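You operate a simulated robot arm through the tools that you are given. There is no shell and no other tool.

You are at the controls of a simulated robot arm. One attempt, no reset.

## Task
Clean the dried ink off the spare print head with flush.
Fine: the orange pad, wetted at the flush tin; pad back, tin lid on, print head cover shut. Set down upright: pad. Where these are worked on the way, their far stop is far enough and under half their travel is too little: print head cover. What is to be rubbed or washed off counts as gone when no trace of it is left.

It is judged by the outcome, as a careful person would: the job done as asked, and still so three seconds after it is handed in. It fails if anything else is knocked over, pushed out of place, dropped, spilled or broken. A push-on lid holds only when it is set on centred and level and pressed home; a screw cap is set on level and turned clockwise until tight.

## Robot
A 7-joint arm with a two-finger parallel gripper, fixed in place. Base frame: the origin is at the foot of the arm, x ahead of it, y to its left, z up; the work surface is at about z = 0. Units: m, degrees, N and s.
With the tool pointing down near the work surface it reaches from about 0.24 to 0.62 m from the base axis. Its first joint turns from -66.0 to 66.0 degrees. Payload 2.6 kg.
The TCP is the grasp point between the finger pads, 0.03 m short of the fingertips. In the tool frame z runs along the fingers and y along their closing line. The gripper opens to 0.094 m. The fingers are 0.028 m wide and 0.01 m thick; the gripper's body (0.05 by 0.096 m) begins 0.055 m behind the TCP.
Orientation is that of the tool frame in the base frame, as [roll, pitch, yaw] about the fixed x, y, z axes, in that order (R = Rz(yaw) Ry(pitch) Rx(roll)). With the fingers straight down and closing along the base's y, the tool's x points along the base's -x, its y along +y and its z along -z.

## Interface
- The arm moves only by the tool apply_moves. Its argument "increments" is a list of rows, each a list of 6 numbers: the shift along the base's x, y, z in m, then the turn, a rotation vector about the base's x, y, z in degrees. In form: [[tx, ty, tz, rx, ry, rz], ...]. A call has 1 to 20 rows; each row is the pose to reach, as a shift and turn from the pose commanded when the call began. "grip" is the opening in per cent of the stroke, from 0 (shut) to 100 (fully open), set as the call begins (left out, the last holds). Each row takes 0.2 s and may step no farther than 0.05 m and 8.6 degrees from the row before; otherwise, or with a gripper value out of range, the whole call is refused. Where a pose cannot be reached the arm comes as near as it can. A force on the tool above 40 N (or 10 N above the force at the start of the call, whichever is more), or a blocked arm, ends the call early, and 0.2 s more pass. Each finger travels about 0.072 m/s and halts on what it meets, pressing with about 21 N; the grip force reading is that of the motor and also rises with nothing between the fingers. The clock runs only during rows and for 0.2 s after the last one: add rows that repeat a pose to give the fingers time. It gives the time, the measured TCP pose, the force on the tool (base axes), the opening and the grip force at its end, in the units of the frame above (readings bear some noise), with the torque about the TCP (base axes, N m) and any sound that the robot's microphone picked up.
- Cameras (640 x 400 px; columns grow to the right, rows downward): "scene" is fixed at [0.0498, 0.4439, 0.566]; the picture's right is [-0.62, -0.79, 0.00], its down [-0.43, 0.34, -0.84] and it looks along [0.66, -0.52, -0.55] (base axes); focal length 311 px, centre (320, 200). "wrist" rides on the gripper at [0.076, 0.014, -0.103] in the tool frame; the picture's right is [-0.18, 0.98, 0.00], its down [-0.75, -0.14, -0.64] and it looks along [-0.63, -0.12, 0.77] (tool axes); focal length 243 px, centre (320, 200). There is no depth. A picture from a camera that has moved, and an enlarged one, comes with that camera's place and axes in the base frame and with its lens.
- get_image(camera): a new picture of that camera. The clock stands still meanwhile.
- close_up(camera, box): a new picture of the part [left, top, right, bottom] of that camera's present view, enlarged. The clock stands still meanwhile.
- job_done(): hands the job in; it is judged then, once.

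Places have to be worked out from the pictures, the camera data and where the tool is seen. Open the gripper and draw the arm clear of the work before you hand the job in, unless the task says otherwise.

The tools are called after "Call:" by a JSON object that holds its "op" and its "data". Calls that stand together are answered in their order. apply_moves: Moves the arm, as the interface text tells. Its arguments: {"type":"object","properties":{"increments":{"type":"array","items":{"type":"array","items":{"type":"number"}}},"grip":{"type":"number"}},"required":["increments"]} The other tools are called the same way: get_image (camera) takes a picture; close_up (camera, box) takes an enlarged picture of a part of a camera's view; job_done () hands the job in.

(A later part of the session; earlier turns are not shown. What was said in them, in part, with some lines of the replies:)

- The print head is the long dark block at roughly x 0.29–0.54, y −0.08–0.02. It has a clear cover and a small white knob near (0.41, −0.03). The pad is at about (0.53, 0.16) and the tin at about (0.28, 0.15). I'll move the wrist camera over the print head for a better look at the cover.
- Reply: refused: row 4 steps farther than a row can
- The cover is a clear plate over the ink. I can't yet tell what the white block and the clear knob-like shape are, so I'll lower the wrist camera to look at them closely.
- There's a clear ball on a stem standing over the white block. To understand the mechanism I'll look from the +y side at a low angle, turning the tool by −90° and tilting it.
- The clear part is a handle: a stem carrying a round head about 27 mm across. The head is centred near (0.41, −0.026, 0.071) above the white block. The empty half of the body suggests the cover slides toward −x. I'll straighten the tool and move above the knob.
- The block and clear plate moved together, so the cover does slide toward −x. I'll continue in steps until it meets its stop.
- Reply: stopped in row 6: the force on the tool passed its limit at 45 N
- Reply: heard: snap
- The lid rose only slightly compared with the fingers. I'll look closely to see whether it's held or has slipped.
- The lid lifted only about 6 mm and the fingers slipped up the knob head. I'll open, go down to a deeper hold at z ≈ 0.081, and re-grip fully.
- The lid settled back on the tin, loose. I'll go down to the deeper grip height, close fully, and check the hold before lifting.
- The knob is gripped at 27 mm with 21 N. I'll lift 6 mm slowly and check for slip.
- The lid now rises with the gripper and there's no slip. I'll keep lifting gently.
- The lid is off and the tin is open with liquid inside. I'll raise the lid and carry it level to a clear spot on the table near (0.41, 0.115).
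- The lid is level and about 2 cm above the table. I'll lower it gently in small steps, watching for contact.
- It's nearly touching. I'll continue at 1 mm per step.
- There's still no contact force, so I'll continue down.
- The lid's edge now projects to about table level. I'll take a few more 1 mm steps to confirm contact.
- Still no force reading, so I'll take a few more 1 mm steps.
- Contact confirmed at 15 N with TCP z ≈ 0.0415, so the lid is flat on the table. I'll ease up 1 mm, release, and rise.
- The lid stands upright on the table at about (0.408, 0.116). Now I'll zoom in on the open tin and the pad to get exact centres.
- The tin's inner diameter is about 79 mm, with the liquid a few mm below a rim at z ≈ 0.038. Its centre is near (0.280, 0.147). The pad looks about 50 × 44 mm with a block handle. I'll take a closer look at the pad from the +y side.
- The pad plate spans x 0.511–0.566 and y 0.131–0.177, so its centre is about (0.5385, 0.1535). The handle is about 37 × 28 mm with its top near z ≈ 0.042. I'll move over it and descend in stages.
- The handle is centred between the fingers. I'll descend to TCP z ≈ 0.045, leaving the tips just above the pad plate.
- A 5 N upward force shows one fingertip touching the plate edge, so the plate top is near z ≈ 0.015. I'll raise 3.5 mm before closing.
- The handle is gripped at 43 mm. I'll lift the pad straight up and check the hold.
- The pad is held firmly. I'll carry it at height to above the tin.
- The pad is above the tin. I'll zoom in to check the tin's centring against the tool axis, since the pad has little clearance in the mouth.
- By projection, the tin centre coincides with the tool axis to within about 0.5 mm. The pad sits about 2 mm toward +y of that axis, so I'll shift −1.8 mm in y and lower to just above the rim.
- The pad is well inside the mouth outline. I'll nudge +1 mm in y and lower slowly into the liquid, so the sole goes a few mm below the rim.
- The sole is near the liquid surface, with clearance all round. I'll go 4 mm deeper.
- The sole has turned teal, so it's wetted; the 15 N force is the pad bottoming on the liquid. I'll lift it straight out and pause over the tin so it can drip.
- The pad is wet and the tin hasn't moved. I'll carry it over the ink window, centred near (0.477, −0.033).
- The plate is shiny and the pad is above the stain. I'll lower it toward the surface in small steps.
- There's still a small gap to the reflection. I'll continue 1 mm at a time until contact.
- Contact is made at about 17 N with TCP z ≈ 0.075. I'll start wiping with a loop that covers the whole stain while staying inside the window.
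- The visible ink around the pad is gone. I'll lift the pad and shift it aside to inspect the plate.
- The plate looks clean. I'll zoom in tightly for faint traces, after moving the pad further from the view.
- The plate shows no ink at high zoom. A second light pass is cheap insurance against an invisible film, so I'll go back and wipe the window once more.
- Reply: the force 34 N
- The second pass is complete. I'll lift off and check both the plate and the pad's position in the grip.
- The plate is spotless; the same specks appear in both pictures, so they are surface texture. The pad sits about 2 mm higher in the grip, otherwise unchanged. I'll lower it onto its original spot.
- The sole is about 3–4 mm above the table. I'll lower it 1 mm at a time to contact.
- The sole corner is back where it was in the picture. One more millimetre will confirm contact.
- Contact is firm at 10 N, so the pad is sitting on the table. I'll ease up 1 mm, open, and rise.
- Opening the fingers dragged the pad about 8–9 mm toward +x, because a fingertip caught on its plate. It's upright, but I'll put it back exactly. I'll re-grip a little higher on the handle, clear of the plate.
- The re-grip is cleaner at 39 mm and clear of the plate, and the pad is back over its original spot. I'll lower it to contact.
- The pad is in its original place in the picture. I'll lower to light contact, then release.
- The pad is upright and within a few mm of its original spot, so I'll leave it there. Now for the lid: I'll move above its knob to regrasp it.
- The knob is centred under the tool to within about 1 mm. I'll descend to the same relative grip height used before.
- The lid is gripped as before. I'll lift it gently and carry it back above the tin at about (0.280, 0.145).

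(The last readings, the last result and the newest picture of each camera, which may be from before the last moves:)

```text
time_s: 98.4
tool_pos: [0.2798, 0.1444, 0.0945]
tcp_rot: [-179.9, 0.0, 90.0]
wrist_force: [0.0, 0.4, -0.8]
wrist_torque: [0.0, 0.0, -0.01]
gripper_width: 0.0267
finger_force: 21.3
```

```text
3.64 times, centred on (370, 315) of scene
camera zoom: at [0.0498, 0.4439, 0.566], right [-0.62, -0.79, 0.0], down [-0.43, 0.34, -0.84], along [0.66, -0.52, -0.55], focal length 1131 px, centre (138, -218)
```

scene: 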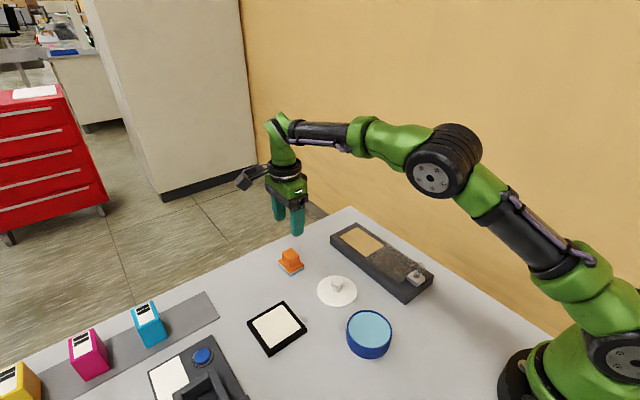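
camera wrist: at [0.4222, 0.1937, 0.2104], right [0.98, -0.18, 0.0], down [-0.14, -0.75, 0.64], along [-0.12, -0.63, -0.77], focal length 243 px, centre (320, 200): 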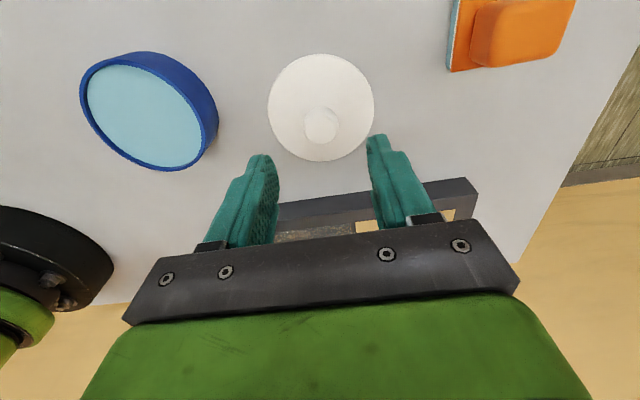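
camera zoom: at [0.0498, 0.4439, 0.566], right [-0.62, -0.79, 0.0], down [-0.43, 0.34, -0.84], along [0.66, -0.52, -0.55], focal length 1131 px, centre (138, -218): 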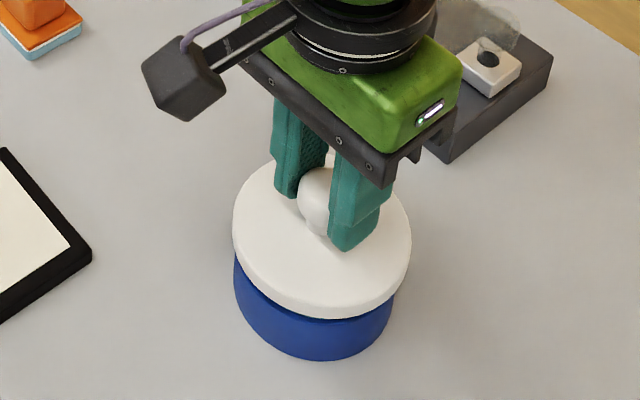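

The lid lines up with where it originally sat, to within about 1 mm in both views. I'll lower it slowly onto the rim.

Call:
{"op": "apply_moves", "data": {"increments": [[0, 0, -0.003, 0, 0, 0], [0, 0, -0.006, 0, 0, 0], [0, 0, -0.009, 0, 0, 0], [0, 0, -0.011, 0, 0, 0], [0, 0, -0.012, 0, 0, 0], [0, 0, -0.012, 0, 0, 0]]}}

Call:
{"op": "close_up", "data": {"camera": "wrist", "box": [220, 40, 420, 220]}}

Call:
{"op": "close_up", "data": {"camera": "scene", "box": [310, 260, 430, 370]}}

```text
time_s: 99.8
tool_pos: [0.2795, 0.1449, 0.0823]
tcp_rot: [-179.8, 0.0, 90.1]
wrist_force: [-0.2, 0.0, -1.0]
wrist_torque: [0.03, -0.01, 0.01]
gripper_width: 0.0268
finger_force: 21.2
```

```text
2.22 times, centred on (320, 130) of wrist
camera zoom: at [0.294, 0.2215, 0.1852], right [0.98, -0.18, 0.0], down [-0.14, -0.75, 0.64], along [-0.12, -0.63, -0.77], focal length 539 px, centre (320, 356)
```

zoom: 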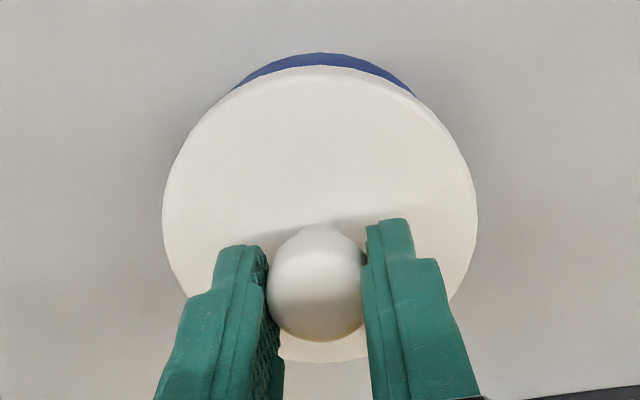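

```text
3.64 times, centred on (370, 315) of scene
camera zoom: at [0.0498, 0.4439, 0.566], right [-0.62, -0.79, 0.0], down [-0.43, 0.34, -0.84], along [0.66, -0.52, -0.55], focal length 1131 px, centre (138, -218)
```

zoom: 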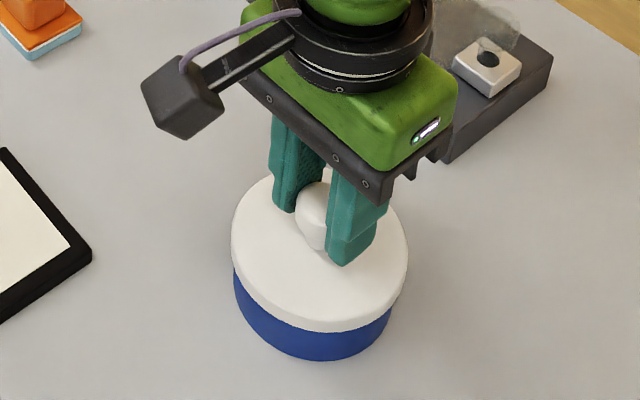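

It's just above the rim and well aligned. I'll continue at 1 mm per step, watching force and torque.

Call:
{"op": "apply_moves", "data": {"increments": [[0, 0, -0.001, 0, 0, 0], [0, 0, -0.002, 0, 0, 0], [0, 0, -0.003, 0, 0, 0], [0, 0, -0.004, 0, 0, 0], [0, 0, -0.004, 0, 0, 0]]}}

Call:
{"op": "close_up", "data": {"camera": "scene", "box": [310, 260, 430, 370]}}

```text
time_s: 101.0
tool_pos: [0.2801, 0.145, 0.0784]
tcp_rot: [-179.9, 0.0, 90.0]
wrist_force: [-0.8, 0.8, -0.6]
wrist_torque: [-0.01, 0.02, -0.03]
gripper_width: 0.0266
finger_force: 21.3
```

```text
3.64 times, centred on (370, 315) of scene
camera zoom: at [0.0498, 0.4439, 0.566], right [-0.62, -0.79, 0.0], down [-0.43, 0.34, -0.84], along [0.66, -0.52, -0.55], focal length 1131 px, centre (138, -218)
```

zoom: 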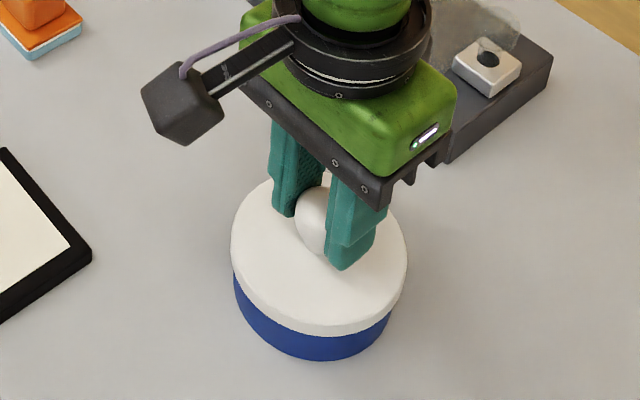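

Call:
{"op": "apply_moves", "data": {"increments": [[0, 0, -0.001, 0, 0, 0], [0, 0, -0.002, 0, 0, 0], [0, 0, -0.003, 0, 0, 0], [0, 0, -0.003, 0, 0, 0]]}}

Call:
{"op": "close_up", "data": {"camera": "scene", "box": [310, 260, 430, 370]}}

```text
time_s: 102.0
tool_pos: [0.2806, 0.1453, 0.0764]
tcp_rot: [-179.9, 0.0, 89.9]
wrist_force: [0.7, 0.3, -0.8]
wrist_torque: [0.02, -0.01, -0.03]
gripper_width: 0.0267
finger_force: 21.0
```

```text
3.64 times, centred on (370, 315) of scene
camera zoom: at [0.0498, 0.4439, 0.566], right [-0.62, -0.79, 0.0], down [-0.43, 0.34, -0.84], along [0.66, -0.52, -0.55], focal length 1131 px, centre (138, -218)
```

zoom: 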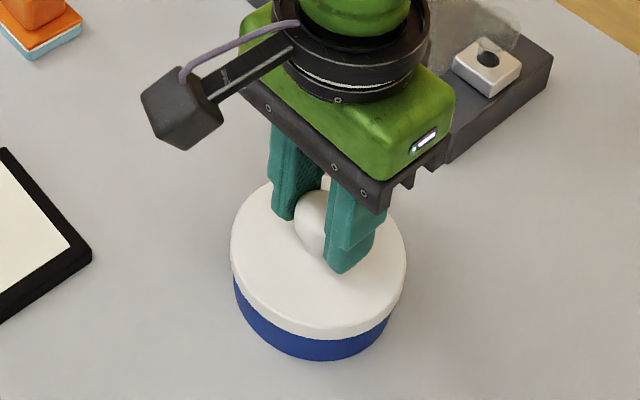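

Still no contact, and the lid is almost at its original height. I'll continue.

Call:
{"op": "apply_moves", "data": {"increments": [[0, 0, -0.001, 0, 0, 0], [0, 0, -0.002, 0, 0, 0], [0, 0, -0.002, 0, 0, 0]]}}

Call:
{"op": "close_up", "data": {"camera": "scene", "box": [310, 260, 430, 370]}}

```text
time_s: 102.8
tool_pos: [0.2809, 0.1436, 0.0744]
tcp_rot: [179.9, 0.1, 89.8]
wrist_force: [-4.5, -5.5, 21.5]
wrist_torque: [-0.06, 0.09, -0.01]
gripper_width: 0.0267
finger_force: 21.1
heard: snap
```

```text
3.64 times, centred on (370, 315) of scene
camera zoom: at [0.0497, 0.4439, 0.566], right [-0.62, -0.79, 0.0], down [-0.43, 0.34, -0.84], along [0.66, -0.52, -0.55], focal length 1131 px, centre (138, -218)
```

zoom: 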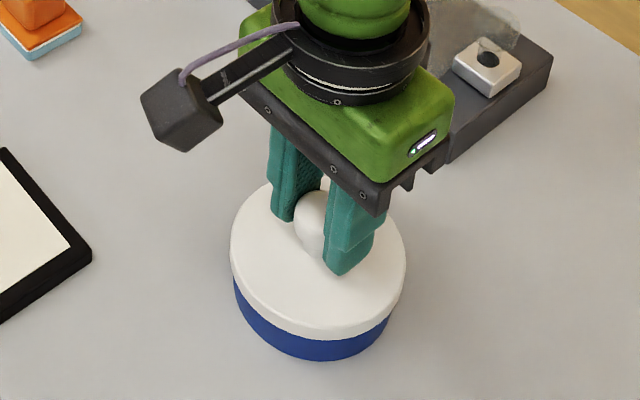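

A snap with 21 N of downward force: the lid has seated. I'll ease the side load and pressure slightly, then open the fingers without dragging the knob.

Call:
{"op": "apply_moves", "data": {"increments": [[-0.0003, -0.0004, 0.0008, 0, 0, 0], [-0.0003, -0.0004, 0.0008, 0, 0, 0]]}}

Call:
{"op": "apply_moves", "data": {"increments": [[0, 0, 0, 0, 0, 0], [0, 0, 0, 0, 0, 0], [0, 0, 0, 0, 0, 0], [0, 0, 0.01, 0, 0, 0], [0, 0, 0.03, 0, 0, 0], [0, 0, 0.05, 0, 0, 0], [0, 0, 0.05, 0, 0, 0]], "grip": 60}}

Call:
{"op": "close_up", "data": {"camera": "scene", "box": [310, 260, 430, 370]}}

Call:
{"op": "close_up", "data": {"camera": "wrist", "box": [220, 40, 420, 220]}}

```text
time_s: 103.4
tool_pos: [0.2792, 0.1448, 0.0732]
tcp_rot: [-179.9, 0.1, 90.0]
wrist_force: [0.5, -0.4, -0.6]
wrist_torque: [-0.03, -0.01, -0.05]
gripper_width: 0.0271
finger_force: 21.0
heard: snap
```

```text
time_s: 105.0
tool_pos: [0.2795, 0.1435, 0.1247]
tcp_rot: [-179.9, -0.1, 90.0]
wrist_force: [0.1, 0.3, 1.3]
wrist_torque: [0.02, 0.02, -0.02]
gripper_width: 0.0566
finger_force: 0.0
heard: snap
```

```text
3.64 times, centred on (370, 315) of scene
camera zoom: at [0.0498, 0.4439, 0.566], right [-0.62, -0.79, 0.0], down [-0.43, 0.34, -0.84], along [0.66, -0.52, -0.55], focal length 1131 px, centre (138, -218)
```

zoom: 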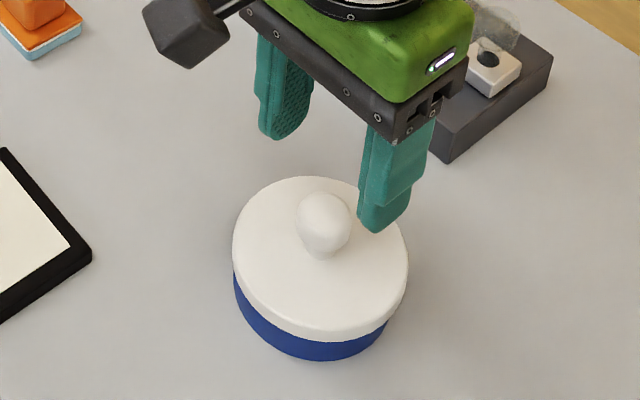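

```text
2.22 times, centred on (320, 130) of wrist
camera zoom: at [0.2939, 0.221, 0.2279], right [0.98, -0.18, 0.0], down [-0.14, -0.75, 0.64], along [-0.12, -0.63, -0.77], focal length 539 px, centre (320, 356)
```

zoom: 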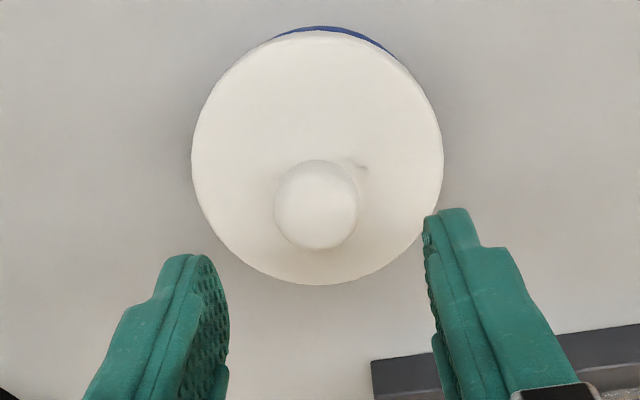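

I heard two more snaps, one on easing and one on release, so the lid's state is uncertain. I'll inspect it closely against the original picture.

Call:
{"op": "close_up", "data": {"camera": "scene", "box": [330, 295, 410, 365]}}

Call:
{"op": "get_image", "data": {"camera": "scene"}}

```text
5.71 times, centred on (370, 330) of scene
camera zoom: at [0.0498, 0.4439, 0.566], right [-0.62, -0.79, 0.0], down [-0.43, 0.34, -0.84], along [0.66, -0.52, -0.55], focal length 1778 px, centre (34, -543)
```

zoom: 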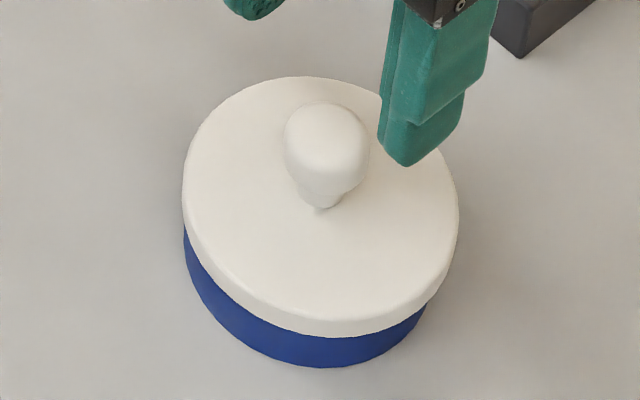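

```text
taken
```

scene: 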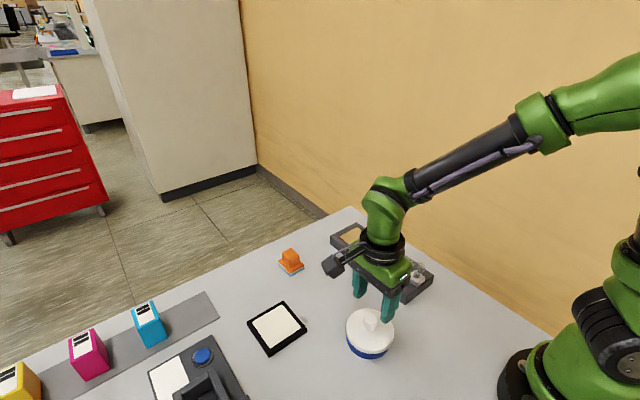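

The lid sits about 2 mm toward −x of centre, because the opening finger dragged it. I'll re-grip centred on the tin at x ≈ 0.2803 to pull it back. Then I'll press it home and open in tiny steps so the fingers can't drag it.

Call:
{"op": "apply_moves", "data": {"increments": [[0.0006, 0.0003, -0.02, 0, 0, 0], [0.0006, 0.0003, -0.035, 0, 0, 0], [0.0006, 0.0003, -0.045, 0, 0, 0], [0.0006, 0.0003, -0.0495, 0, 0, 0], [0.0006, 0.0003, -0.0495, 0, 0, 0]], "grip": 60}}

Call:
{"op": "apply_moves", "data": {"increments": [[0, 0, 0, 0, 0, 0], [0, 0, 0, 0, 0, 0], [0, 0, 0, 0, 0, 0]], "grip": 34}}

Call:
{"op": "close_up", "data": {"camera": "wrist", "box": [220, 60, 420, 240]}}

Call:
{"op": "close_up", "data": {"camera": "scene", "box": [330, 295, 410, 365]}}

```text
time_s: 106.2
tool_pos: [0.2799, 0.1448, 0.0748]
tcp_rot: [-179.9, -0.1, 90.0]
wrist_force: [-0.3, -0.3, -0.3]
wrist_torque: [0.01, -0.02, -0.03]
gripper_width: 0.0565
finger_force: 0.0
```

```text
time_s: 107.0
tool_pos: [0.2801, 0.145, 0.0753]
tcp_rot: [-179.8, 0.1, 90.1]
wrist_force: [0.7, 0.8, -0.5]
wrist_torque: [0.01, 0.02, 0.01]
gripper_width: 0.0319
finger_force: 0.1
```

```text
2.22 times, centred on (320, 150) of wrist
camera zoom: at [0.2942, 0.2212, 0.1781], right [0.98, -0.18, 0.0], down [-0.14, -0.75, 0.64], along [-0.12, -0.63, -0.77], focal length 539 px, centre (320, 311)
```

zoom: 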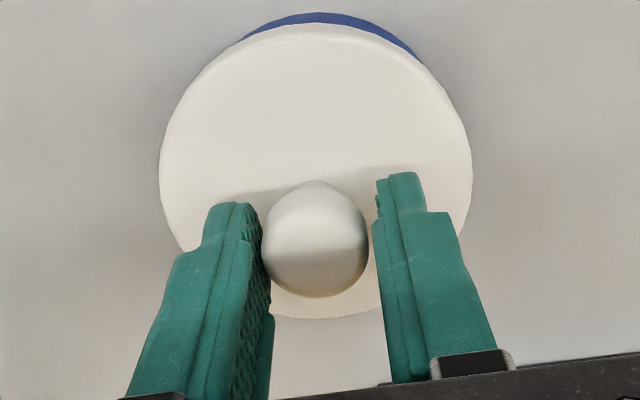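

```text
5.71 times, centred on (370, 330) of scene
camera zoom: at [0.0498, 0.4439, 0.566], right [-0.62, -0.79, 0.0], down [-0.43, 0.34, -0.84], along [0.66, -0.52, -0.55], focal length 1778 px, centre (34, -543)
```

zoom: 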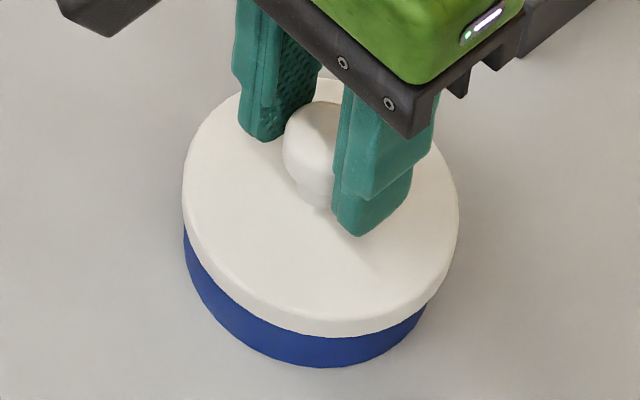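

The knob rests against the −x finger with a gap of about 2 mm on the other side. Closing will shift the lid about 1 mm toward centre.

Call:
{"op": "apply_moves", "data": {"increments": [[0, 0, 0, 0, 0, 0], [0, 0, 0, 0, 0, 0]], "grip": 30}}

Call:
{"op": "apply_moves", "data": {"increments": [[0, 0, 0, 0, 0, 0], [0, 0, 0, 0, 0, 0]], "grip": 22}}

Call:
{"op": "close_up", "data": {"camera": "wrist", "box": [220, 60, 420, 240]}}

Call:
{"op": "close_up", "data": {"camera": "scene", "box": [330, 295, 410, 365]}}

```text
time_s: 107.6
tool_pos: [0.2801, 0.1445, 0.0745]
tcp_rot: [-179.8, 0.1, 90.0]
wrist_force: [-2.7, -0.3, 0.5]
wrist_torque: [0.01, 0.01, -0.03]
gripper_width: 0.0298
finger_force: 1.1
```

```text
time_s: 108.2
tool_pos: [0.2786, 0.1433, 0.074]
tcp_rot: [-179.7, 0.1, 89.9]
wrist_force: [-14.1, -1.1, 5.8]
wrist_torque: [0.03, 0.2, 0.03]
gripper_width: 0.0267
finger_force: 21.0
```

```text
2.22 times, centred on (320, 150) of wrist
camera zoom: at [0.2934, 0.2212, 0.1777], right [0.98, -0.18, 0.0], down [-0.14, -0.75, 0.64], along [-0.12, -0.63, -0.77], focal length 539 px, centre (320, 311)
```

zoom: 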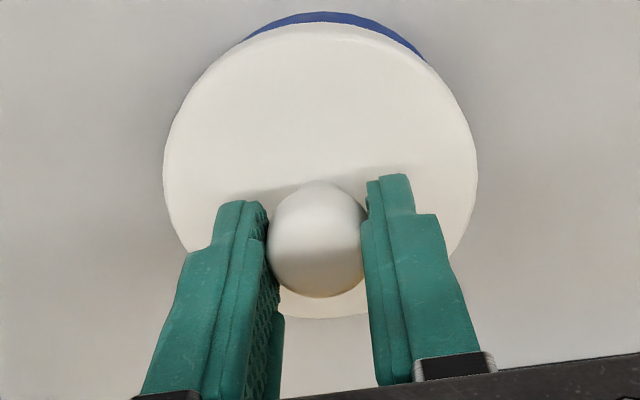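

```text
5.71 times, centred on (370, 330) of scene
camera zoom: at [0.0498, 0.4439, 0.566], right [-0.62, -0.79, 0.0], down [-0.43, 0.34, -0.84], along [0.66, -0.52, -0.55], focal length 1778 px, centre (34, -543)
```

zoom: 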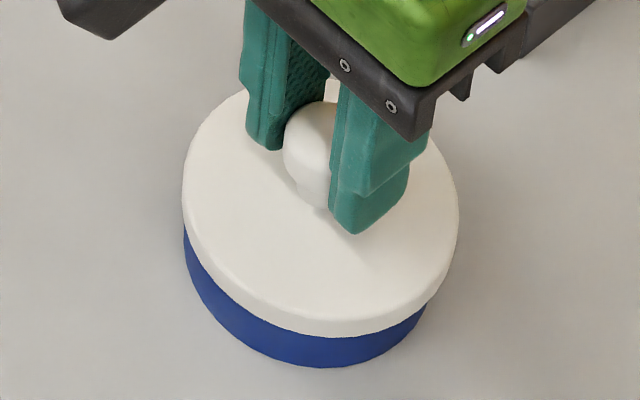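

There's 14 N of sideways force but the lid didn't budge, so it's engaged with the tin. I'll relieve the side load and press straight down to make sure it's home.

Call:
{"op": "apply_moves", "data": {"increments": [[-0.0006, 0, 0, 0, 0, 0], [-0.0012, 0, 0, 0, 0, 0], [-0.0012, 0, 0, 0, 0, 0]]}}

Call:
{"op": "apply_moves", "data": {"increments": [[0, 0, -0.0007, 0, 0, 0], [0, 0, -0.0014, 0, 0, 0], [0, 0, -0.002, 0, 0, 0]]}}

Call:
{"op": "close_up", "data": {"camera": "scene", "box": [330, 295, 410, 365]}}

```text
time_s: 109.0
tool_pos: [0.2797, 0.1452, 0.0744]
tcp_rot: [-180.0, 0.0, 90.1]
wrist_force: [-0.8, 0.8, 0.7]
wrist_torque: [-0.02, 0.0, 0.02]
gripper_width: 0.0264
finger_force: 20.9
heard: snap
```

```text
time_s: 109.8
tool_pos: [0.2784, 0.1445, 0.0736]
tcp_rot: [-180.0, 0.0, 90.0]
wrist_force: [-5.1, -4.3, 20.5]
wrist_torque: [0.03, 0.1, 0.04]
gripper_width: 0.0269
finger_force: 20.6
```

```text
5.71 times, centred on (370, 330) of scene
camera zoom: at [0.0497, 0.4439, 0.566], right [-0.62, -0.79, 0.0], down [-0.43, 0.34, -0.84], along [0.66, -0.52, -0.55], focal length 1778 px, centre (34, -543)
```

zoom: 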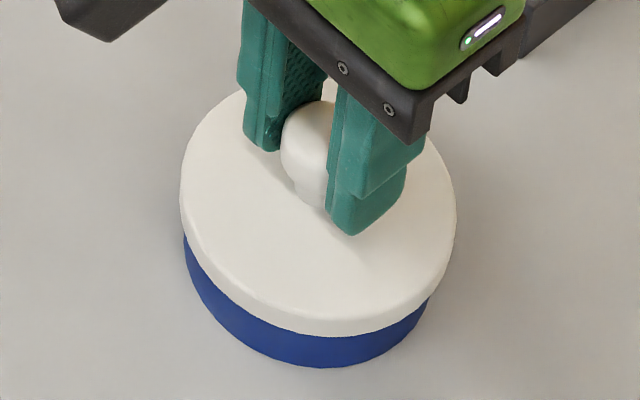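

The lid moved back to its original centred position (edges 180–456, as at the start) and takes 20 N of press. I'll press slightly harder to be sure it's home.

Call:
{"op": "apply_moves", "data": {"increments": [[0, 0, -0.0005, 0, 0, 0], [0, 0, -0.0008, 0, 0, 0], [0, 0, -0.0008, 0, 0, 0]]}}

```text
time_s: 110.6
tool_pos: [0.2792, 0.1453, 0.0727]
tcp_rot: [-180.0, -0.1, 90.0]
wrist_force: [0.4, 2.7, 20.8]
wrist_torque: [0.17, 0.0, 0.03]
gripper_width: 0.0268
finger_force: 21.2
```

The press stays at about 20 N, which is the friction limit of the grip on the knob. I'll open in very small steps while still pressing lightly, so that nothing is dragged.

Call:
{"op": "apply_moves", "data": {"increments": [[0, 0, 0.0004, 0, 0, 0], [0, 0, 0.0004, 0, 0, 0]]}}

Call:
{"op": "apply_moves", "data": {"increments": [[0, 0, 0, 0, 0, 0], [0, 0, 0, 0, 0, 0]], "grip": 28}}

Call:
{"op": "apply_moves", "data": {"increments": [[0, 0, 0, 0, 0, 0], [0, 0, 0, 0, 0, 0]], "grip": 29}}

Call:
{"op": "apply_moves", "data": {"increments": [[0, 0, 0, 0, 0, 0], [0, 0, 0, 0, 0, 0]], "grip": 30}}

Call:
{"op": "apply_moves", "data": {"increments": [[0, 0, 0, 0, 0, 0], [0, 0, 0, 0, 0, 0]], "grip": 32}}

Call:
{"op": "close_up", "data": {"camera": "scene", "box": [330, 295, 410, 365]}}

Call:
{"op": "close_up", "data": {"camera": "wrist", "box": [220, 60, 420, 240]}}

```text
time_s: 111.2
tool_pos: [0.2797, 0.1455, 0.0721]
tcp_rot: [-180.0, 0.0, 89.9]
wrist_force: [2.4, 3.9, 9.6]
wrist_torque: [0.24, -0.11, 0.02]
gripper_width: 0.0269
finger_force: 21.2
```

```text
time_s: 111.8
tool_pos: [0.2787, 0.1443, 0.0734]
tcp_rot: [-179.8, 0.1, 90.0]
wrist_force: [-0.6, 0.3, 0.2]
wrist_torque: [0.04, 0.0, 0.02]
gripper_width: 0.0276
finger_force: 6.4
```

```text
time_s: 112.4
tool_pos: [0.2798, 0.144, 0.0729]
tcp_rot: [-179.9, 0.0, 90.0]
wrist_force: [0.4, -0.5, -0.7]
wrist_torque: [-0.02, 0.05, 0.01]
gripper_width: 0.0277
finger_force: 0.3
```

```text
time_s: 113.0
tool_pos: [0.2792, 0.1443, 0.0725]
tcp_rot: [-179.9, 0.0, 90.0]
wrist_force: [-0.9, 0.3, 0.2]
wrist_torque: [0.01, -0.02, 0.02]
gripper_width: 0.0284
finger_force: 0.0
heard: snap
```

```text
time_s: 113.6
tool_pos: [0.279, 0.1442, 0.0729]
tcp_rot: [-179.8, 0.0, 90.0]
wrist_force: [-0.1, 0.0, -0.3]
wrist_torque: [0.01, -0.03, 0.05]
gripper_width: 0.0303
finger_force: 0.0
```

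```text
5.71 times, centred on (370, 330) of scene
camera zoom: at [0.0498, 0.4439, 0.566], right [-0.62, -0.79, 0.0], down [-0.43, 0.34, -0.84], along [0.66, -0.52, -0.55], focal length 1778 px, centre (34, -543)
```

zoom: 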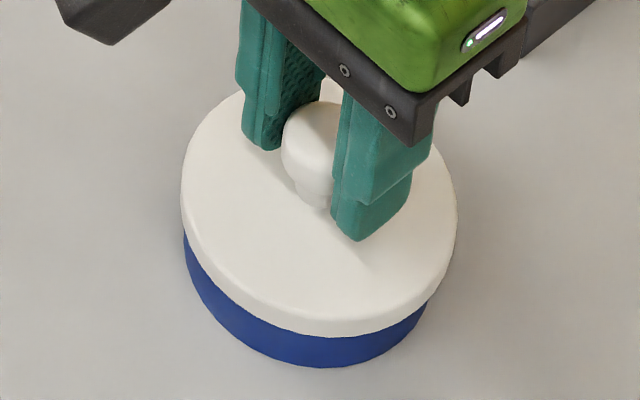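

```text
2.22 times, centred on (320, 150) of wrist
camera zoom: at [0.2932, 0.2213, 0.1758], right [0.98, -0.18, 0.0], down [-0.14, -0.75, 0.64], along [-0.12, -0.63, -0.77], focal length 539 px, centre (320, 311)
```

zoom: 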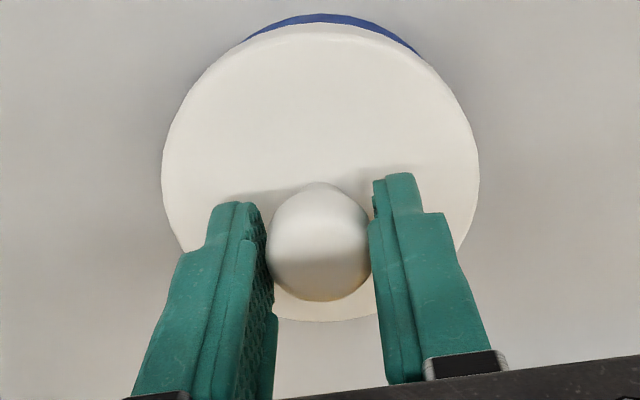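

A snap sounded exactly as the fingers let go, and the lid is now free, level and centred as at the start. I'll open fully, rise, and then press the knob from above with closed fingers as a final check.

Call:
{"op": "apply_moves", "data": {"increments": [[0, 0, 0, 0, 0, 0], [0, 0, 0, 0, 0, 0], [0, 0, 0.015, 0, 0, 0], [0, 0, 0.04, 0, 0, 0], [0, 0, 0.06, 0, 0, 0], [0, 0, 0.06, 0, 0, 0]], "grip": 55}}

Call:
{"op": "close_up", "data": {"camera": "scene", "box": [330, 295, 410, 365]}}

Call:
{"op": "close_up", "data": {"camera": "wrist", "box": [220, 40, 420, 220]}}

```text
time_s: 115.0
tool_pos: [0.2791, 0.1453, 0.1335]
tcp_rot: [-179.9, 0.0, 90.0]
wrist_force: [0.6, -0.1, 0.2]
wrist_torque: [0.02, -0.01, -0.05]
gripper_width: 0.0515
finger_force: 0.1
```

```text
5.71 times, centred on (370, 330) of scene
camera zoom: at [0.0498, 0.4439, 0.566], right [-0.62, -0.79, 0.0], down [-0.43, 0.34, -0.84], along [0.66, -0.52, -0.55], focal length 1778 px, centre (34, -543)
```

zoom: 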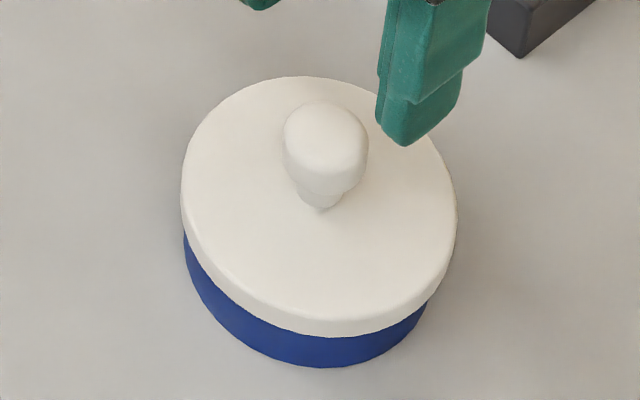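

```text
2.22 times, centred on (320, 130) of wrist
camera zoom: at [0.2932, 0.2215, 0.2363], right [0.98, -0.18, 0.0], down [-0.14, -0.75, 0.64], along [-0.12, -0.63, -0.77], focal length 539 px, centre (320, 356)
```

zoom: 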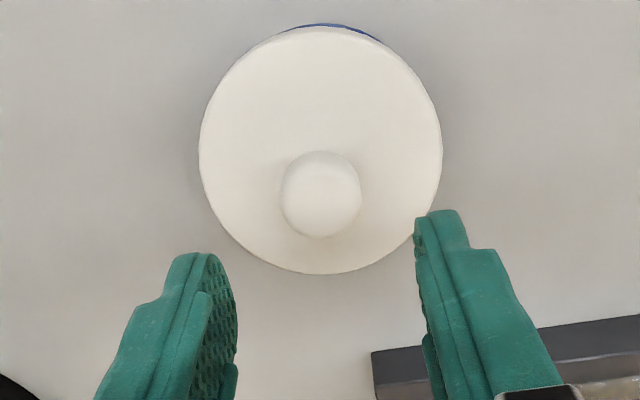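

The lid sits level and centred, matching the original picture to within about 1 mm. I'll close the fingers and press gently on the knob top from directly above to confirm it's home.

Call:
{"op": "apply_moves", "data": {"increments": [[0, 0.0006, 0, 0, 0, 0], [0, 0.0006, 0, 0, 0, 0], [0, 0.0006, 0, 0, 0, 0], [0, 0.0006, -0.01, 0, 0, 0], [0, 0.0006, -0.02, 0, 0, 0], [0, 0.0006, -0.026, 0, 0, 0], [0, 0.0006, -0.026, 0, 0, 0]], "grip": 0}}

Call:
{"op": "close_up", "data": {"camera": "scene", "box": [330, 275, 410, 365]}}

```text
time_s: 116.6
tool_pos: [0.2798, 0.1459, 0.1078]
tcp_rot: [-179.9, 0.0, 90.1]
wrist_force: [0.9, 0.0, 0.1]
wrist_torque: [0.0, 0.01, 0.03]
gripper_width: 0.0002
finger_force: 20.8
```

```text
4.44 times, centred on (370, 320) of scene
camera zoom: at [0.0498, 0.4439, 0.566], right [-0.62, -0.79, 0.0], down [-0.43, 0.34, -0.84], along [0.66, -0.52, -0.55], focal length 1383 px, centre (98, -333)
```

zoom: 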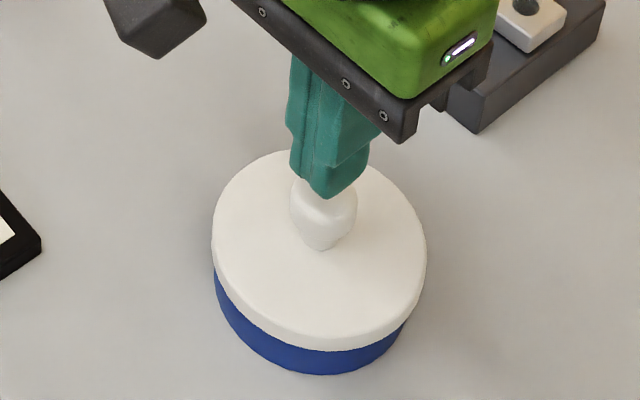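

The closed fingertips are above the knob. I'll lower 1 mm at a time to contact and press.

Call:
{"op": "apply_moves", "data": {"increments": [[0, 0, -0.002, 0, 0, 0], [0, 0, -0.004, 0, 0, 0], [0, 0, -0.006, 0, 0, 0], [0, 0, -0.007, 0, 0, 0], [0, 0, -0.008, 0, 0, 0]]}}

```text
time_s: 117.8
tool_pos: [0.2789, 0.1445, 0.0988]
tcp_rot: [-179.8, 0.0, 90.0]
wrist_force: [-0.1, -0.3, -0.2]
wrist_torque: [-0.02, -0.02, -0.01]
gripper_width: 0.0
finger_force: 20.6
```

Call:
{"op": "apply_moves", "data": {"increments": [[0, 0, -0.001, 0, 0, 0], [0, 0, -0.002, 0, 0, 0], [0, 0, -0.003, 0, 0, 0]]}}

Call:
{"op": "close_up", "data": {"camera": "scene", "box": [330, 275, 410, 365]}}

```text
time_s: 118.6
tool_pos: [0.279, 0.1459, 0.0959]
tcp_rot: [-179.8, 0.1, 90.0]
wrist_force: [-0.4, -0.1, -0.1]
wrist_torque: [-0.03, -0.01, 0.0]
gripper_width: 0.0
finger_force: 20.9
```

```text
4.44 times, centred on (370, 320) of scene
camera zoom: at [0.0498, 0.4439, 0.566], right [-0.62, -0.79, 0.0], down [-0.43, 0.34, -0.84], along [0.66, -0.52, -0.55], focal length 1383 px, centre (98, -333)
```

zoom: 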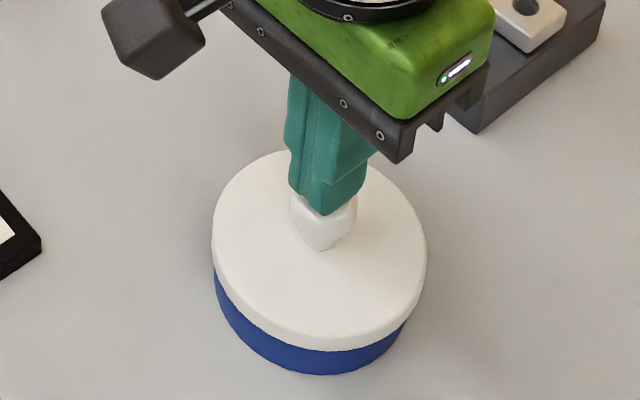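

Call:
{"op": "apply_moves", "data": {"increments": [[0, 0, -0.001, 0, 0, 0], [0, 0, -0.002, 0, 0, 0], [0, 0, -0.003, 0, 0, 0]]}}

```text
time_s: 119.3
tool_pos: [0.2784, 0.1465, 0.0956]
tcp_rot: [-179.9, 0.0, 89.8]
wrist_force: [-2.8, -1.8, 9.0]
wrist_torque: [-0.05, 0.05, 0.03]
gripper_width: 0.0
finger_force: 20.8
stopped in row 3: the force on the tool passed its limit at 44 N (the readings are from after the stop); the commanded pose is now the measured one
```

It took a press of about 44 N with no movement and no snap, so the lid was already home. I'll retreat straight up and check it.

Call:
{"op": "apply_moves", "data": {"increments": [[0, 0, 0.005, 0, 0, 0], [0, 0, 0.02, 0, 0, 0], [0, 0, 0.05, 0, 0, 0], [0, 0, 0.08, 0, 0, 0], [0, 0, 0.08, 0, 0, 0]]}}

Call:
{"op": "close_up", "data": {"camera": "scene", "box": [330, 295, 410, 365]}}

Call:
{"op": "get_image", "data": {"camera": "wrist"}}

Call:
{"op": "get_image", "data": {"camera": "scene"}}

```text
time_s: 120.5
tool_pos: [0.2786, 0.1457, 0.1759]
tcp_rot: [180.0, -0.1, 89.9]
wrist_force: [-0.7, 0.6, 0.2]
wrist_torque: [-0.01, 0.02, -0.01]
gripper_width: 0.0
finger_force: 20.9
```

```text
5.71 times, centred on (370, 330) of scene
camera zoom: at [0.0498, 0.4439, 0.566], right [-0.62, -0.79, 0.0], down [-0.43, 0.34, -0.84], along [0.66, -0.52, -0.55], focal length 1778 px, centre (34, -543)
```

zoom: 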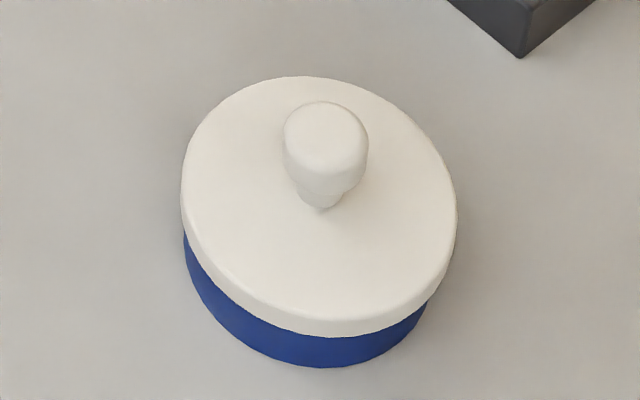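

```text
taken
camera wrist: at [0.2928, 0.222, 0.2785], right [0.98, -0.19, 0.0], down [-0.14, -0.75, 0.64], along [-0.12, -0.63, -0.77], focal length 243 px, centre (320, 200)
```

wrist: 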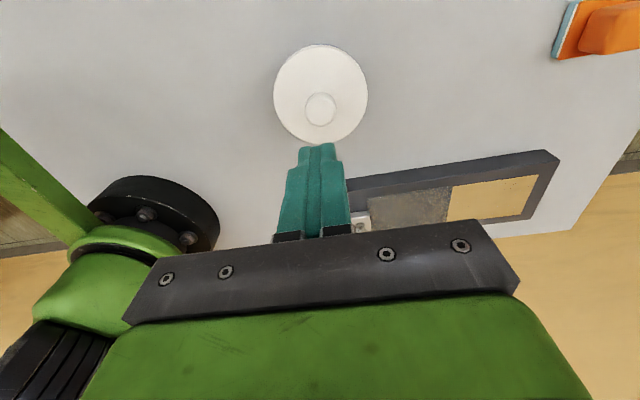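

```text
taken
```

scene: 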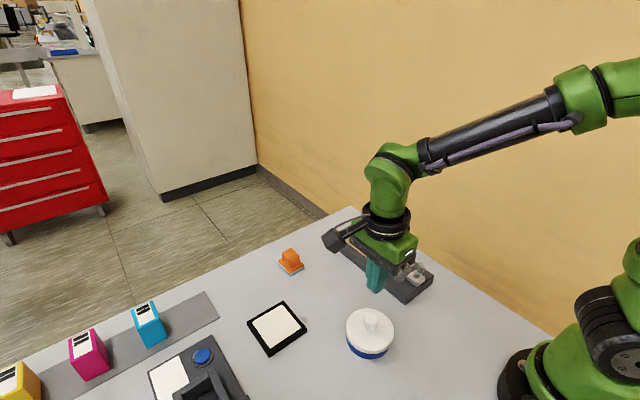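

The lid is level and home. The last job is the print head cover, so I'll move above its knob near (0.302, −0.026) with the fingers open.

Call:
{"op": "apply_moves", "data": {"increments": [[0.003, -0.03, 0, 0, 0, 0], [0.007, -0.065, 0, 0, 0, 0], [0.011, -0.1, 0, 0, 0, 0], [0.016, -0.135, 0, 0, 0, 0], [0.0205, -0.16, -0.01, 0, 0, 0], [0.0228, -0.172, -0.03, 0, 0, 0], [0.0228, -0.172, -0.04, 0, 0, 0], [0.0228, -0.172, -0.04, 0, 0, 0]], "grip": 60}}

Call:
{"op": "get_image", "data": {"camera": "wrist"}}

Call:
{"op": "close_up", "data": {"camera": "scene", "box": [340, 200, 450, 310]}}

```text
time_s: 122.3
tool_pos: [0.3012, -0.0268, 0.1339]
tcp_rot: [180.0, -0.1, 90.0]
wrist_force: [-0.4, 0.0, 1.0]
wrist_torque: [0.02, 0.0, -0.03]
gripper_width: 0.0564
finger_force: 0.0
```

```text
taken
camera wrist: at [0.3159, 0.0499, 0.2375], right [0.98, -0.19, 0.0], down [-0.14, -0.75, 0.64], along [-0.12, -0.63, -0.77], focal length 243 px, centre (320, 200)
```

wrist: 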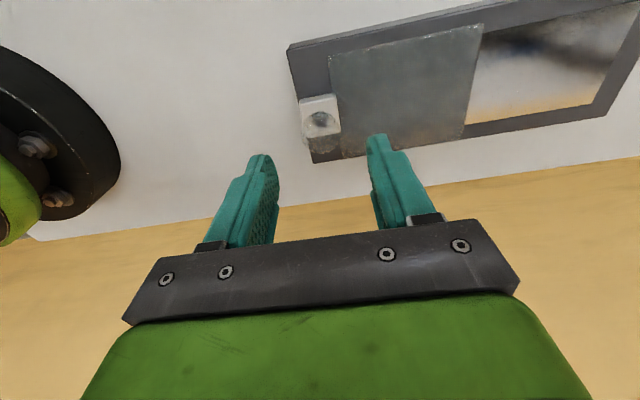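

```text
3.64 times, centred on (395, 255) of scene
camera zoom: at [0.0498, 0.4439, 0.566], right [-0.62, -0.79, 0.0], down [-0.43, 0.34, -0.84], along [0.66, -0.52, -0.55], focal length 1131 px, centre (47, 0)
```

zoom: 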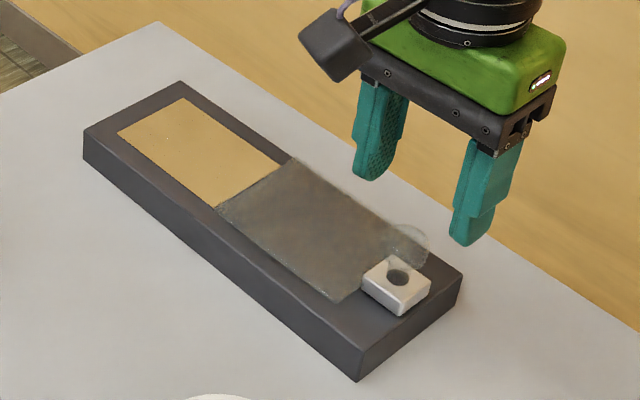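

The knob is aligned just as in the first approach. I'll descend to z ≈ 0.083 and grip it.

Call:
{"op": "apply_moves", "data": {"increments": [[0, 0.0008, -0.02, 0, 0, 0], [0, 0.0008, -0.038, 0, 0, 0], [0, 0.0008, -0.048, 0, 0, 0], [0, 0.0008, -0.052, 0, 0, 0], [0, 0.0008, -0.052, 0, 0, 0]]}}

Call:
{"op": "apply_moves", "data": {"increments": [[0, 0, 0, 0, 0, 0], [0, 0, 0, 0, 0, 0], [0, 0, 0, 0, 0, 0]], "grip": 15}}

Call:
{"op": "close_up", "data": {"camera": "scene", "box": [340, 200, 450, 310]}}

```text
time_s: 123.5
tool_pos: [0.3009, -0.0257, 0.083]
tcp_rot: [-180.0, -0.1, 89.9]
wrist_force: [0.5, -0.1, -0.1]
wrist_torque: [0.01, 0.01, 0.01]
gripper_width: 0.0565
finger_force: 0.1
```

```text
time_s: 124.3
tool_pos: [0.3025, -0.0255, 0.0815]
tcp_rot: [-180.0, 0.0, 89.9]
wrist_force: [6.3, 0.0, -7.4]
wrist_torque: [-0.02, 0.15, -0.01]
gripper_width: 0.028
finger_force: 45.0
```

```text
3.64 times, centred on (395, 255) of scene
camera zoom: at [0.0498, 0.4439, 0.566], right [-0.62, -0.79, 0.0], down [-0.43, 0.34, -0.84], along [0.66, -0.52, -0.55], focal length 1131 px, centre (47, 0)
```

zoom: 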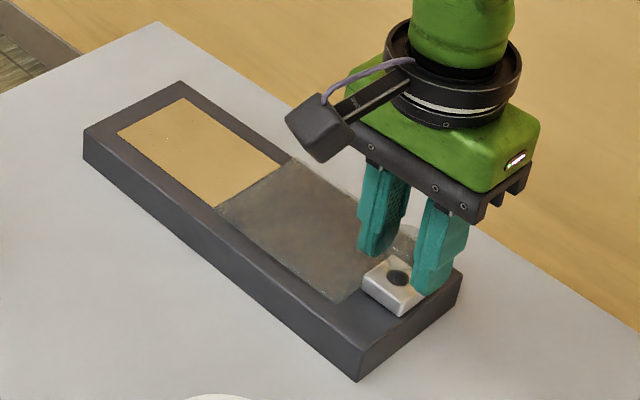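

The knob is gripped. I'll slide the cover toward +x to close it.

Call:
{"op": "apply_moves", "data": {"increments": [[0.008, 0, 0, 0, 0, 0], [0.018, 0, 0, 0, 0, 0], [0.028, 0, 0, 0, 0, 0], [0.038, 0, 0, 0, 0, 0], [0.048, 0, 0, 0, 0, 0], [0.058, 0, 0, 0, 0, 0], [0.068, 0, 0, 0, 0, 0], [0.078, 0, 0, 0, 0, 0], [0.088, 0, 0, 0, 0, 0], [0.096, 0, 0, 0, 0, 0]]}}

Call:
{"op": "close_up", "data": {"camera": "scene", "box": [330, 190, 430, 280]}}

```text
time_s: 126.5
tool_pos: [0.3978, -0.0252, 0.0831]
tcp_rot: [-179.9, -0.1, 89.9]
wrist_force: [-2.3, 1.2, -9.4]
wrist_torque: [0.74, -0.36, 0.29]
gripper_width: 0.0276
finger_force: 45.4
```

```text
4.44 times, centred on (380, 235) of scene
camera zoom: at [0.0498, 0.4439, 0.566], right [-0.62, -0.79, 0.0], down [-0.43, 0.34, -0.84], along [0.66, -0.52, -0.55], focal length 1383 px, centre (53, 44)
```

zoom: 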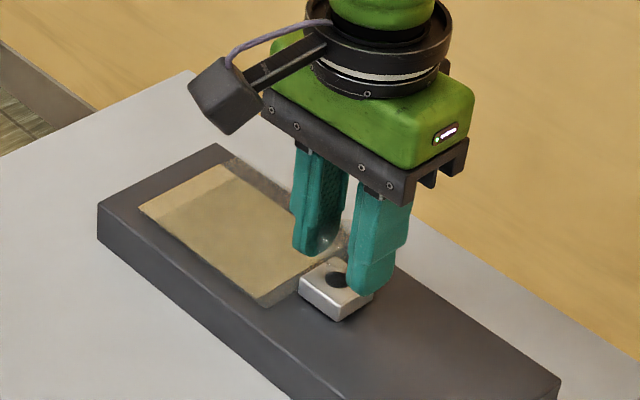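

It's nearly closed. I'll continue in 3 mm steps until it meets its closed stop.

Call:
{"op": "apply_moves", "data": {"increments": [[0.003, 0, 0, 0, 0, 0], [0.006, 0, 0, 0, 0, 0], [0.009, 0, 0, 0, 0, 0], [0.012, 0, 0, 0, 0, 0], [0.015, 0, 0, 0, 0, 0], [0.018, 0, 0, 0, 0, 0]]}}

Call:
{"op": "close_up", "data": {"camera": "scene", "box": [330, 190, 430, 280]}}

```text
time_s: 127.9
tool_pos: [0.413, -0.0259, 0.0832]
tcp_rot: [-179.3, -0.2, 89.7]
wrist_force: [-5.2, 0.3, 5.5]
wrist_torque: [-0.38, -0.39, -0.01]
gripper_width: 0.028
finger_force: 45.3
stopped in row 6: the force on the tool passed its limit at 44 N (the readings are from after the stop); the commanded pose is now the measured one
```

```text
4.44 times, centred on (380, 235) of scene
camera zoom: at [0.0498, 0.4439, 0.566], right [-0.62, -0.79, 0.0], down [-0.43, 0.34, -0.84], along [0.66, -0.52, -0.55], focal length 1383 px, centre (53, 44)
```

zoom: 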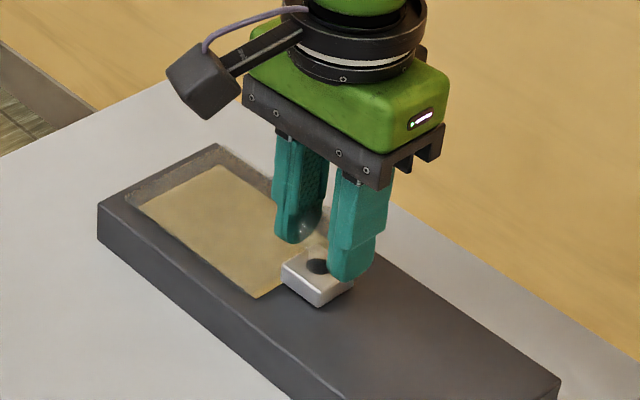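

The cover has reached its closed stop. I'll open the fingers in small steps so they don't drag it back.

Call:
{"op": "apply_moves", "data": {"increments": [[0, 0, 0, 0, 0, 0], [0, 0, 0, 0, 0, 0]], "grip": 30}}

Call:
{"op": "apply_moves", "data": {"increments": [[0, 0, 0, 0, 0, 0], [0, 0, 0, 0, 0, 0]], "grip": 31}}

Call:
{"op": "apply_moves", "data": {"increments": [[0, 0, 0, 0, 0, 0], [0, 0, 0, 0, 0, 0]], "grip": 33}}

Call:
{"op": "apply_moves", "data": {"increments": [[0, 0, 0, 0, 0, 0], [0, 0, 0, 0, 0, 0], [0, 0, 0.02, 0, 0, 0], [0, 0, 0.05, 0, 0, 0], [0, 0, 0.09, 0, 0, 0], [0, 0, 0.1, 0, 0, 0]], "grip": 60}}

Call:
{"op": "close_up", "data": {"camera": "scene", "box": [325, 215, 405, 270]}}

Call:
{"op": "get_image", "data": {"camera": "scene"}}

```text
time_s: 128.5
tool_pos: [0.4113, -0.0251, 0.083]
tcp_rot: [-179.2, -0.1, 89.6]
wrist_force: [-0.4, 0.2, -0.8]
wrist_torque: [0.01, 0.0, -0.01]
gripper_width: 0.0285
finger_force: 0.8
```

```text
time_s: 129.1
tool_pos: [0.4123, -0.0263, 0.0827]
tcp_rot: [-179.4, -0.2, 89.7]
wrist_force: [-0.2, 0.1, 0.3]
wrist_torque: [0.04, 0.01, -0.04]
gripper_width: 0.029
finger_force: 0.0
```

```text
time_s: 129.7
tool_pos: [0.4126, -0.0262, 0.0824]
tcp_rot: [-179.3, -0.3, 89.8]
wrist_force: [-0.3, -1.1, -0.9]
wrist_torque: [-0.02, 0.0, 0.01]
gripper_width: 0.0309
finger_force: 0.1
```

```text
time_s: 131.1
tool_pos: [0.4133, -0.026, 0.1826]
tcp_rot: [-179.2, -0.1, 89.7]
wrist_force: [-0.6, 0.9, -1.0]
wrist_torque: [0.02, -0.01, -0.01]
gripper_width: 0.0565
finger_force: 0.0
```

```text
7.27 times, centred on (365, 242) of scene
camera zoom: at [0.0498, 0.4439, 0.566], right [-0.62, -0.79, 0.0], down [-0.43, 0.34, -0.84], along [0.66, -0.52, -0.55], focal length 2263 px, centre (-7, -109)
```

zoom: 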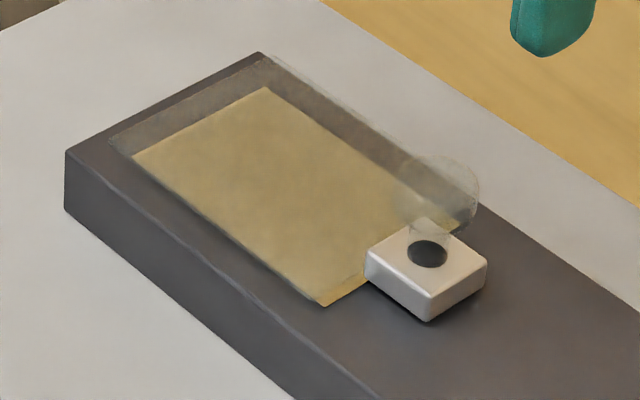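

```text
taken
```

scene: 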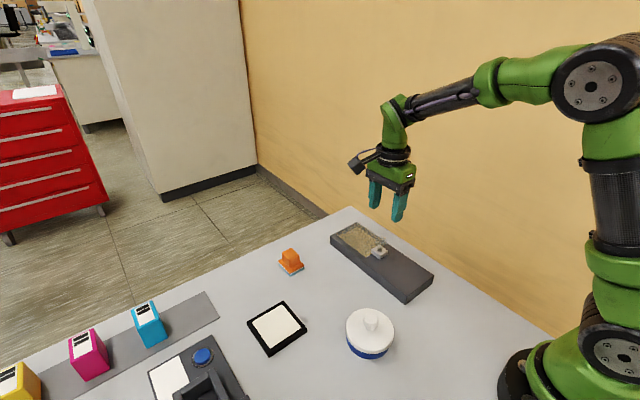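

The cover is exactly at its original closed position and the plate is clean. I'll check the pad against its original picture at the same zoom, and the lid once more.

Call:
{"op": "close_up", "data": {"camera": "scene", "box": [265, 235, 315, 285]}}

Call:
{"op": "close_up", "data": {"camera": "scene", "box": [330, 295, 410, 365]}}

```text
8.00 times, centred on (290, 260) of scene
camera zoom: at [0.0498, 0.4439, 0.566], right [-0.62, -0.79, 0.0], down [-0.43, 0.34, -0.84], along [0.66, -0.52, -0.55], focal length 2489 px, centre (560, -280)
```

zoom: 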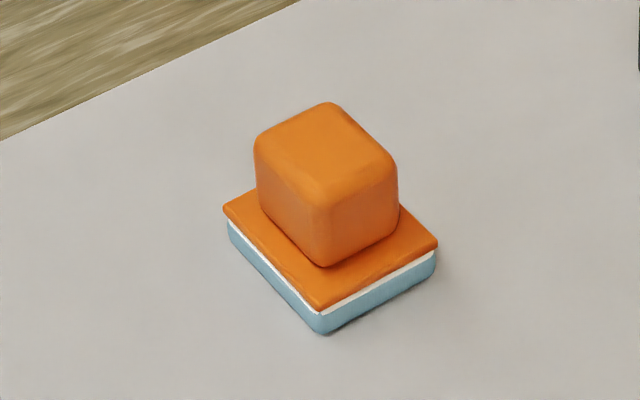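

```text
5.71 times, centred on (370, 330) of scene
camera zoom: at [0.0498, 0.4439, 0.566], right [-0.62, -0.79, 0.0], down [-0.43, 0.34, -0.84], along [0.66, -0.52, -0.55], focal length 1778 px, centre (34, -543)
```

zoom: 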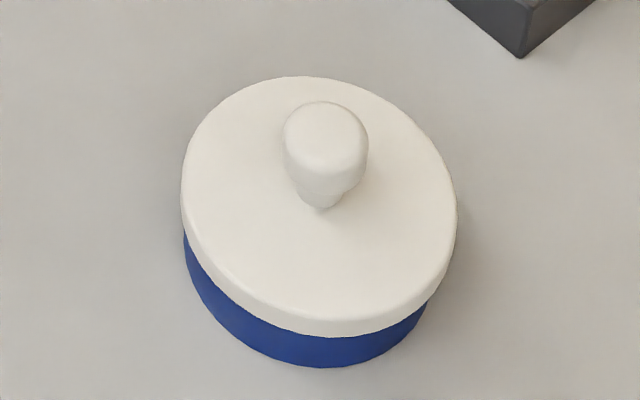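

The pad is within about 4 mm of where it stood, upright. The lid is within about 1 mm of its original seat and level. I'll draw the arm up and clear with the gripper open.

Call:
{"op": "apply_moves", "data": {"increments": [[0, 0, 0.04, 0, 0, 0], [-0.01, 0.01, 0.08, 0, 0, 0], [-0.03, 0.03, 0.12, 0, 0, 0], [-0.05, 0.05, 0.16, 0, 0, 0], [-0.06, 0.06, 0.17, 0, 0, 0], [-0.06, 0.06, 0.17, 0, 0, 0]], "grip": 100}}

Call:
{"op": "get_image", "data": {"camera": "scene"}}

Call:
{"op": "get_image", "data": {"camera": "wrist"}}

```text
time_s: 132.5
tool_pos: [0.3534, 0.0344, 0.3513]
tcp_rot: [-179.4, -0.2, 89.6]
wrist_force: [-0.1, 0.1, 0.1]
wrist_torque: [-0.01, -0.02, 0.03]
gripper_width: 0.0938
finger_force: 0.2
```

```text
taken
```

scene: 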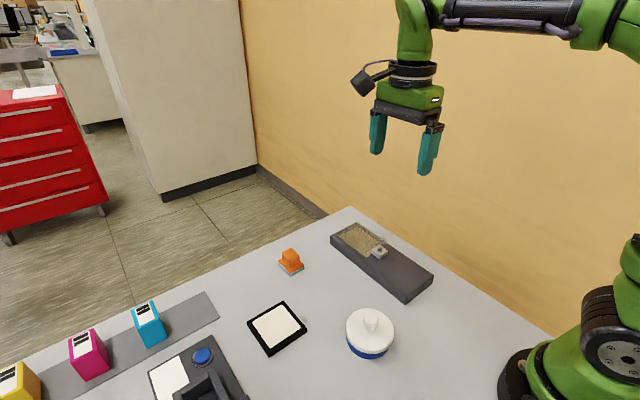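

```text
taken
camera wrist: at [0.3681, 0.1111, 0.4557], right [0.98, -0.19, -0.01], down [-0.14, -0.75, 0.64], along [-0.13, -0.63, -0.77], focal length 243 px, centre (320, 200)
```

wrist: 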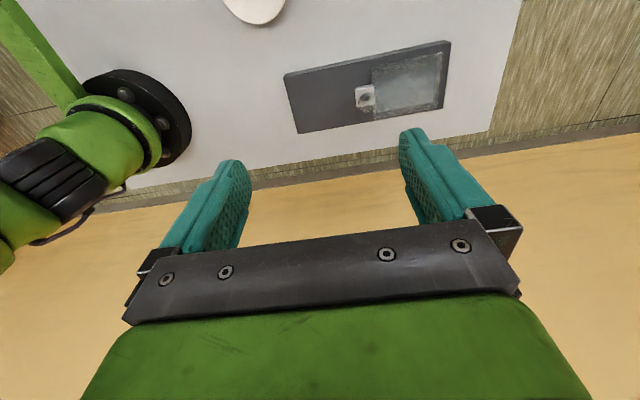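

The ink is gone, the pad is upright back at its spot, the tin lid is pressed on and the cover is shut. Nothing else was disturbed, and the arm is clear with the gripper open, so I'm handing the job in.

Call:
{"op": "job_done", "data": {}}

```text
The job is handed in.
```

The dried ink is off the spare print head, and I've handed the job in. No result has come back yet.

- **Print head:** I wiped the plate twice with the orange pad, wetted at the flush tin. Close-ups show no ink left.
- **Cover:** It slid fully open to its stop and is now shut again in its original position.
- **Pad:** It stands upright, about 4 mm from where it started. The fingers dragged it 8–9 mm when I first set it down, so I picked it up and put it back.
- **Tin lid:** It is on, level and within about 1 mm of its original seat. It snapped several times while I was seating it. A final press of about 44 N from above moved nothing, so I believe it is home, but I didn't pull on it to check.

Nothing else was knocked or spilled that I could see, and the arm is clear with the gripper open.
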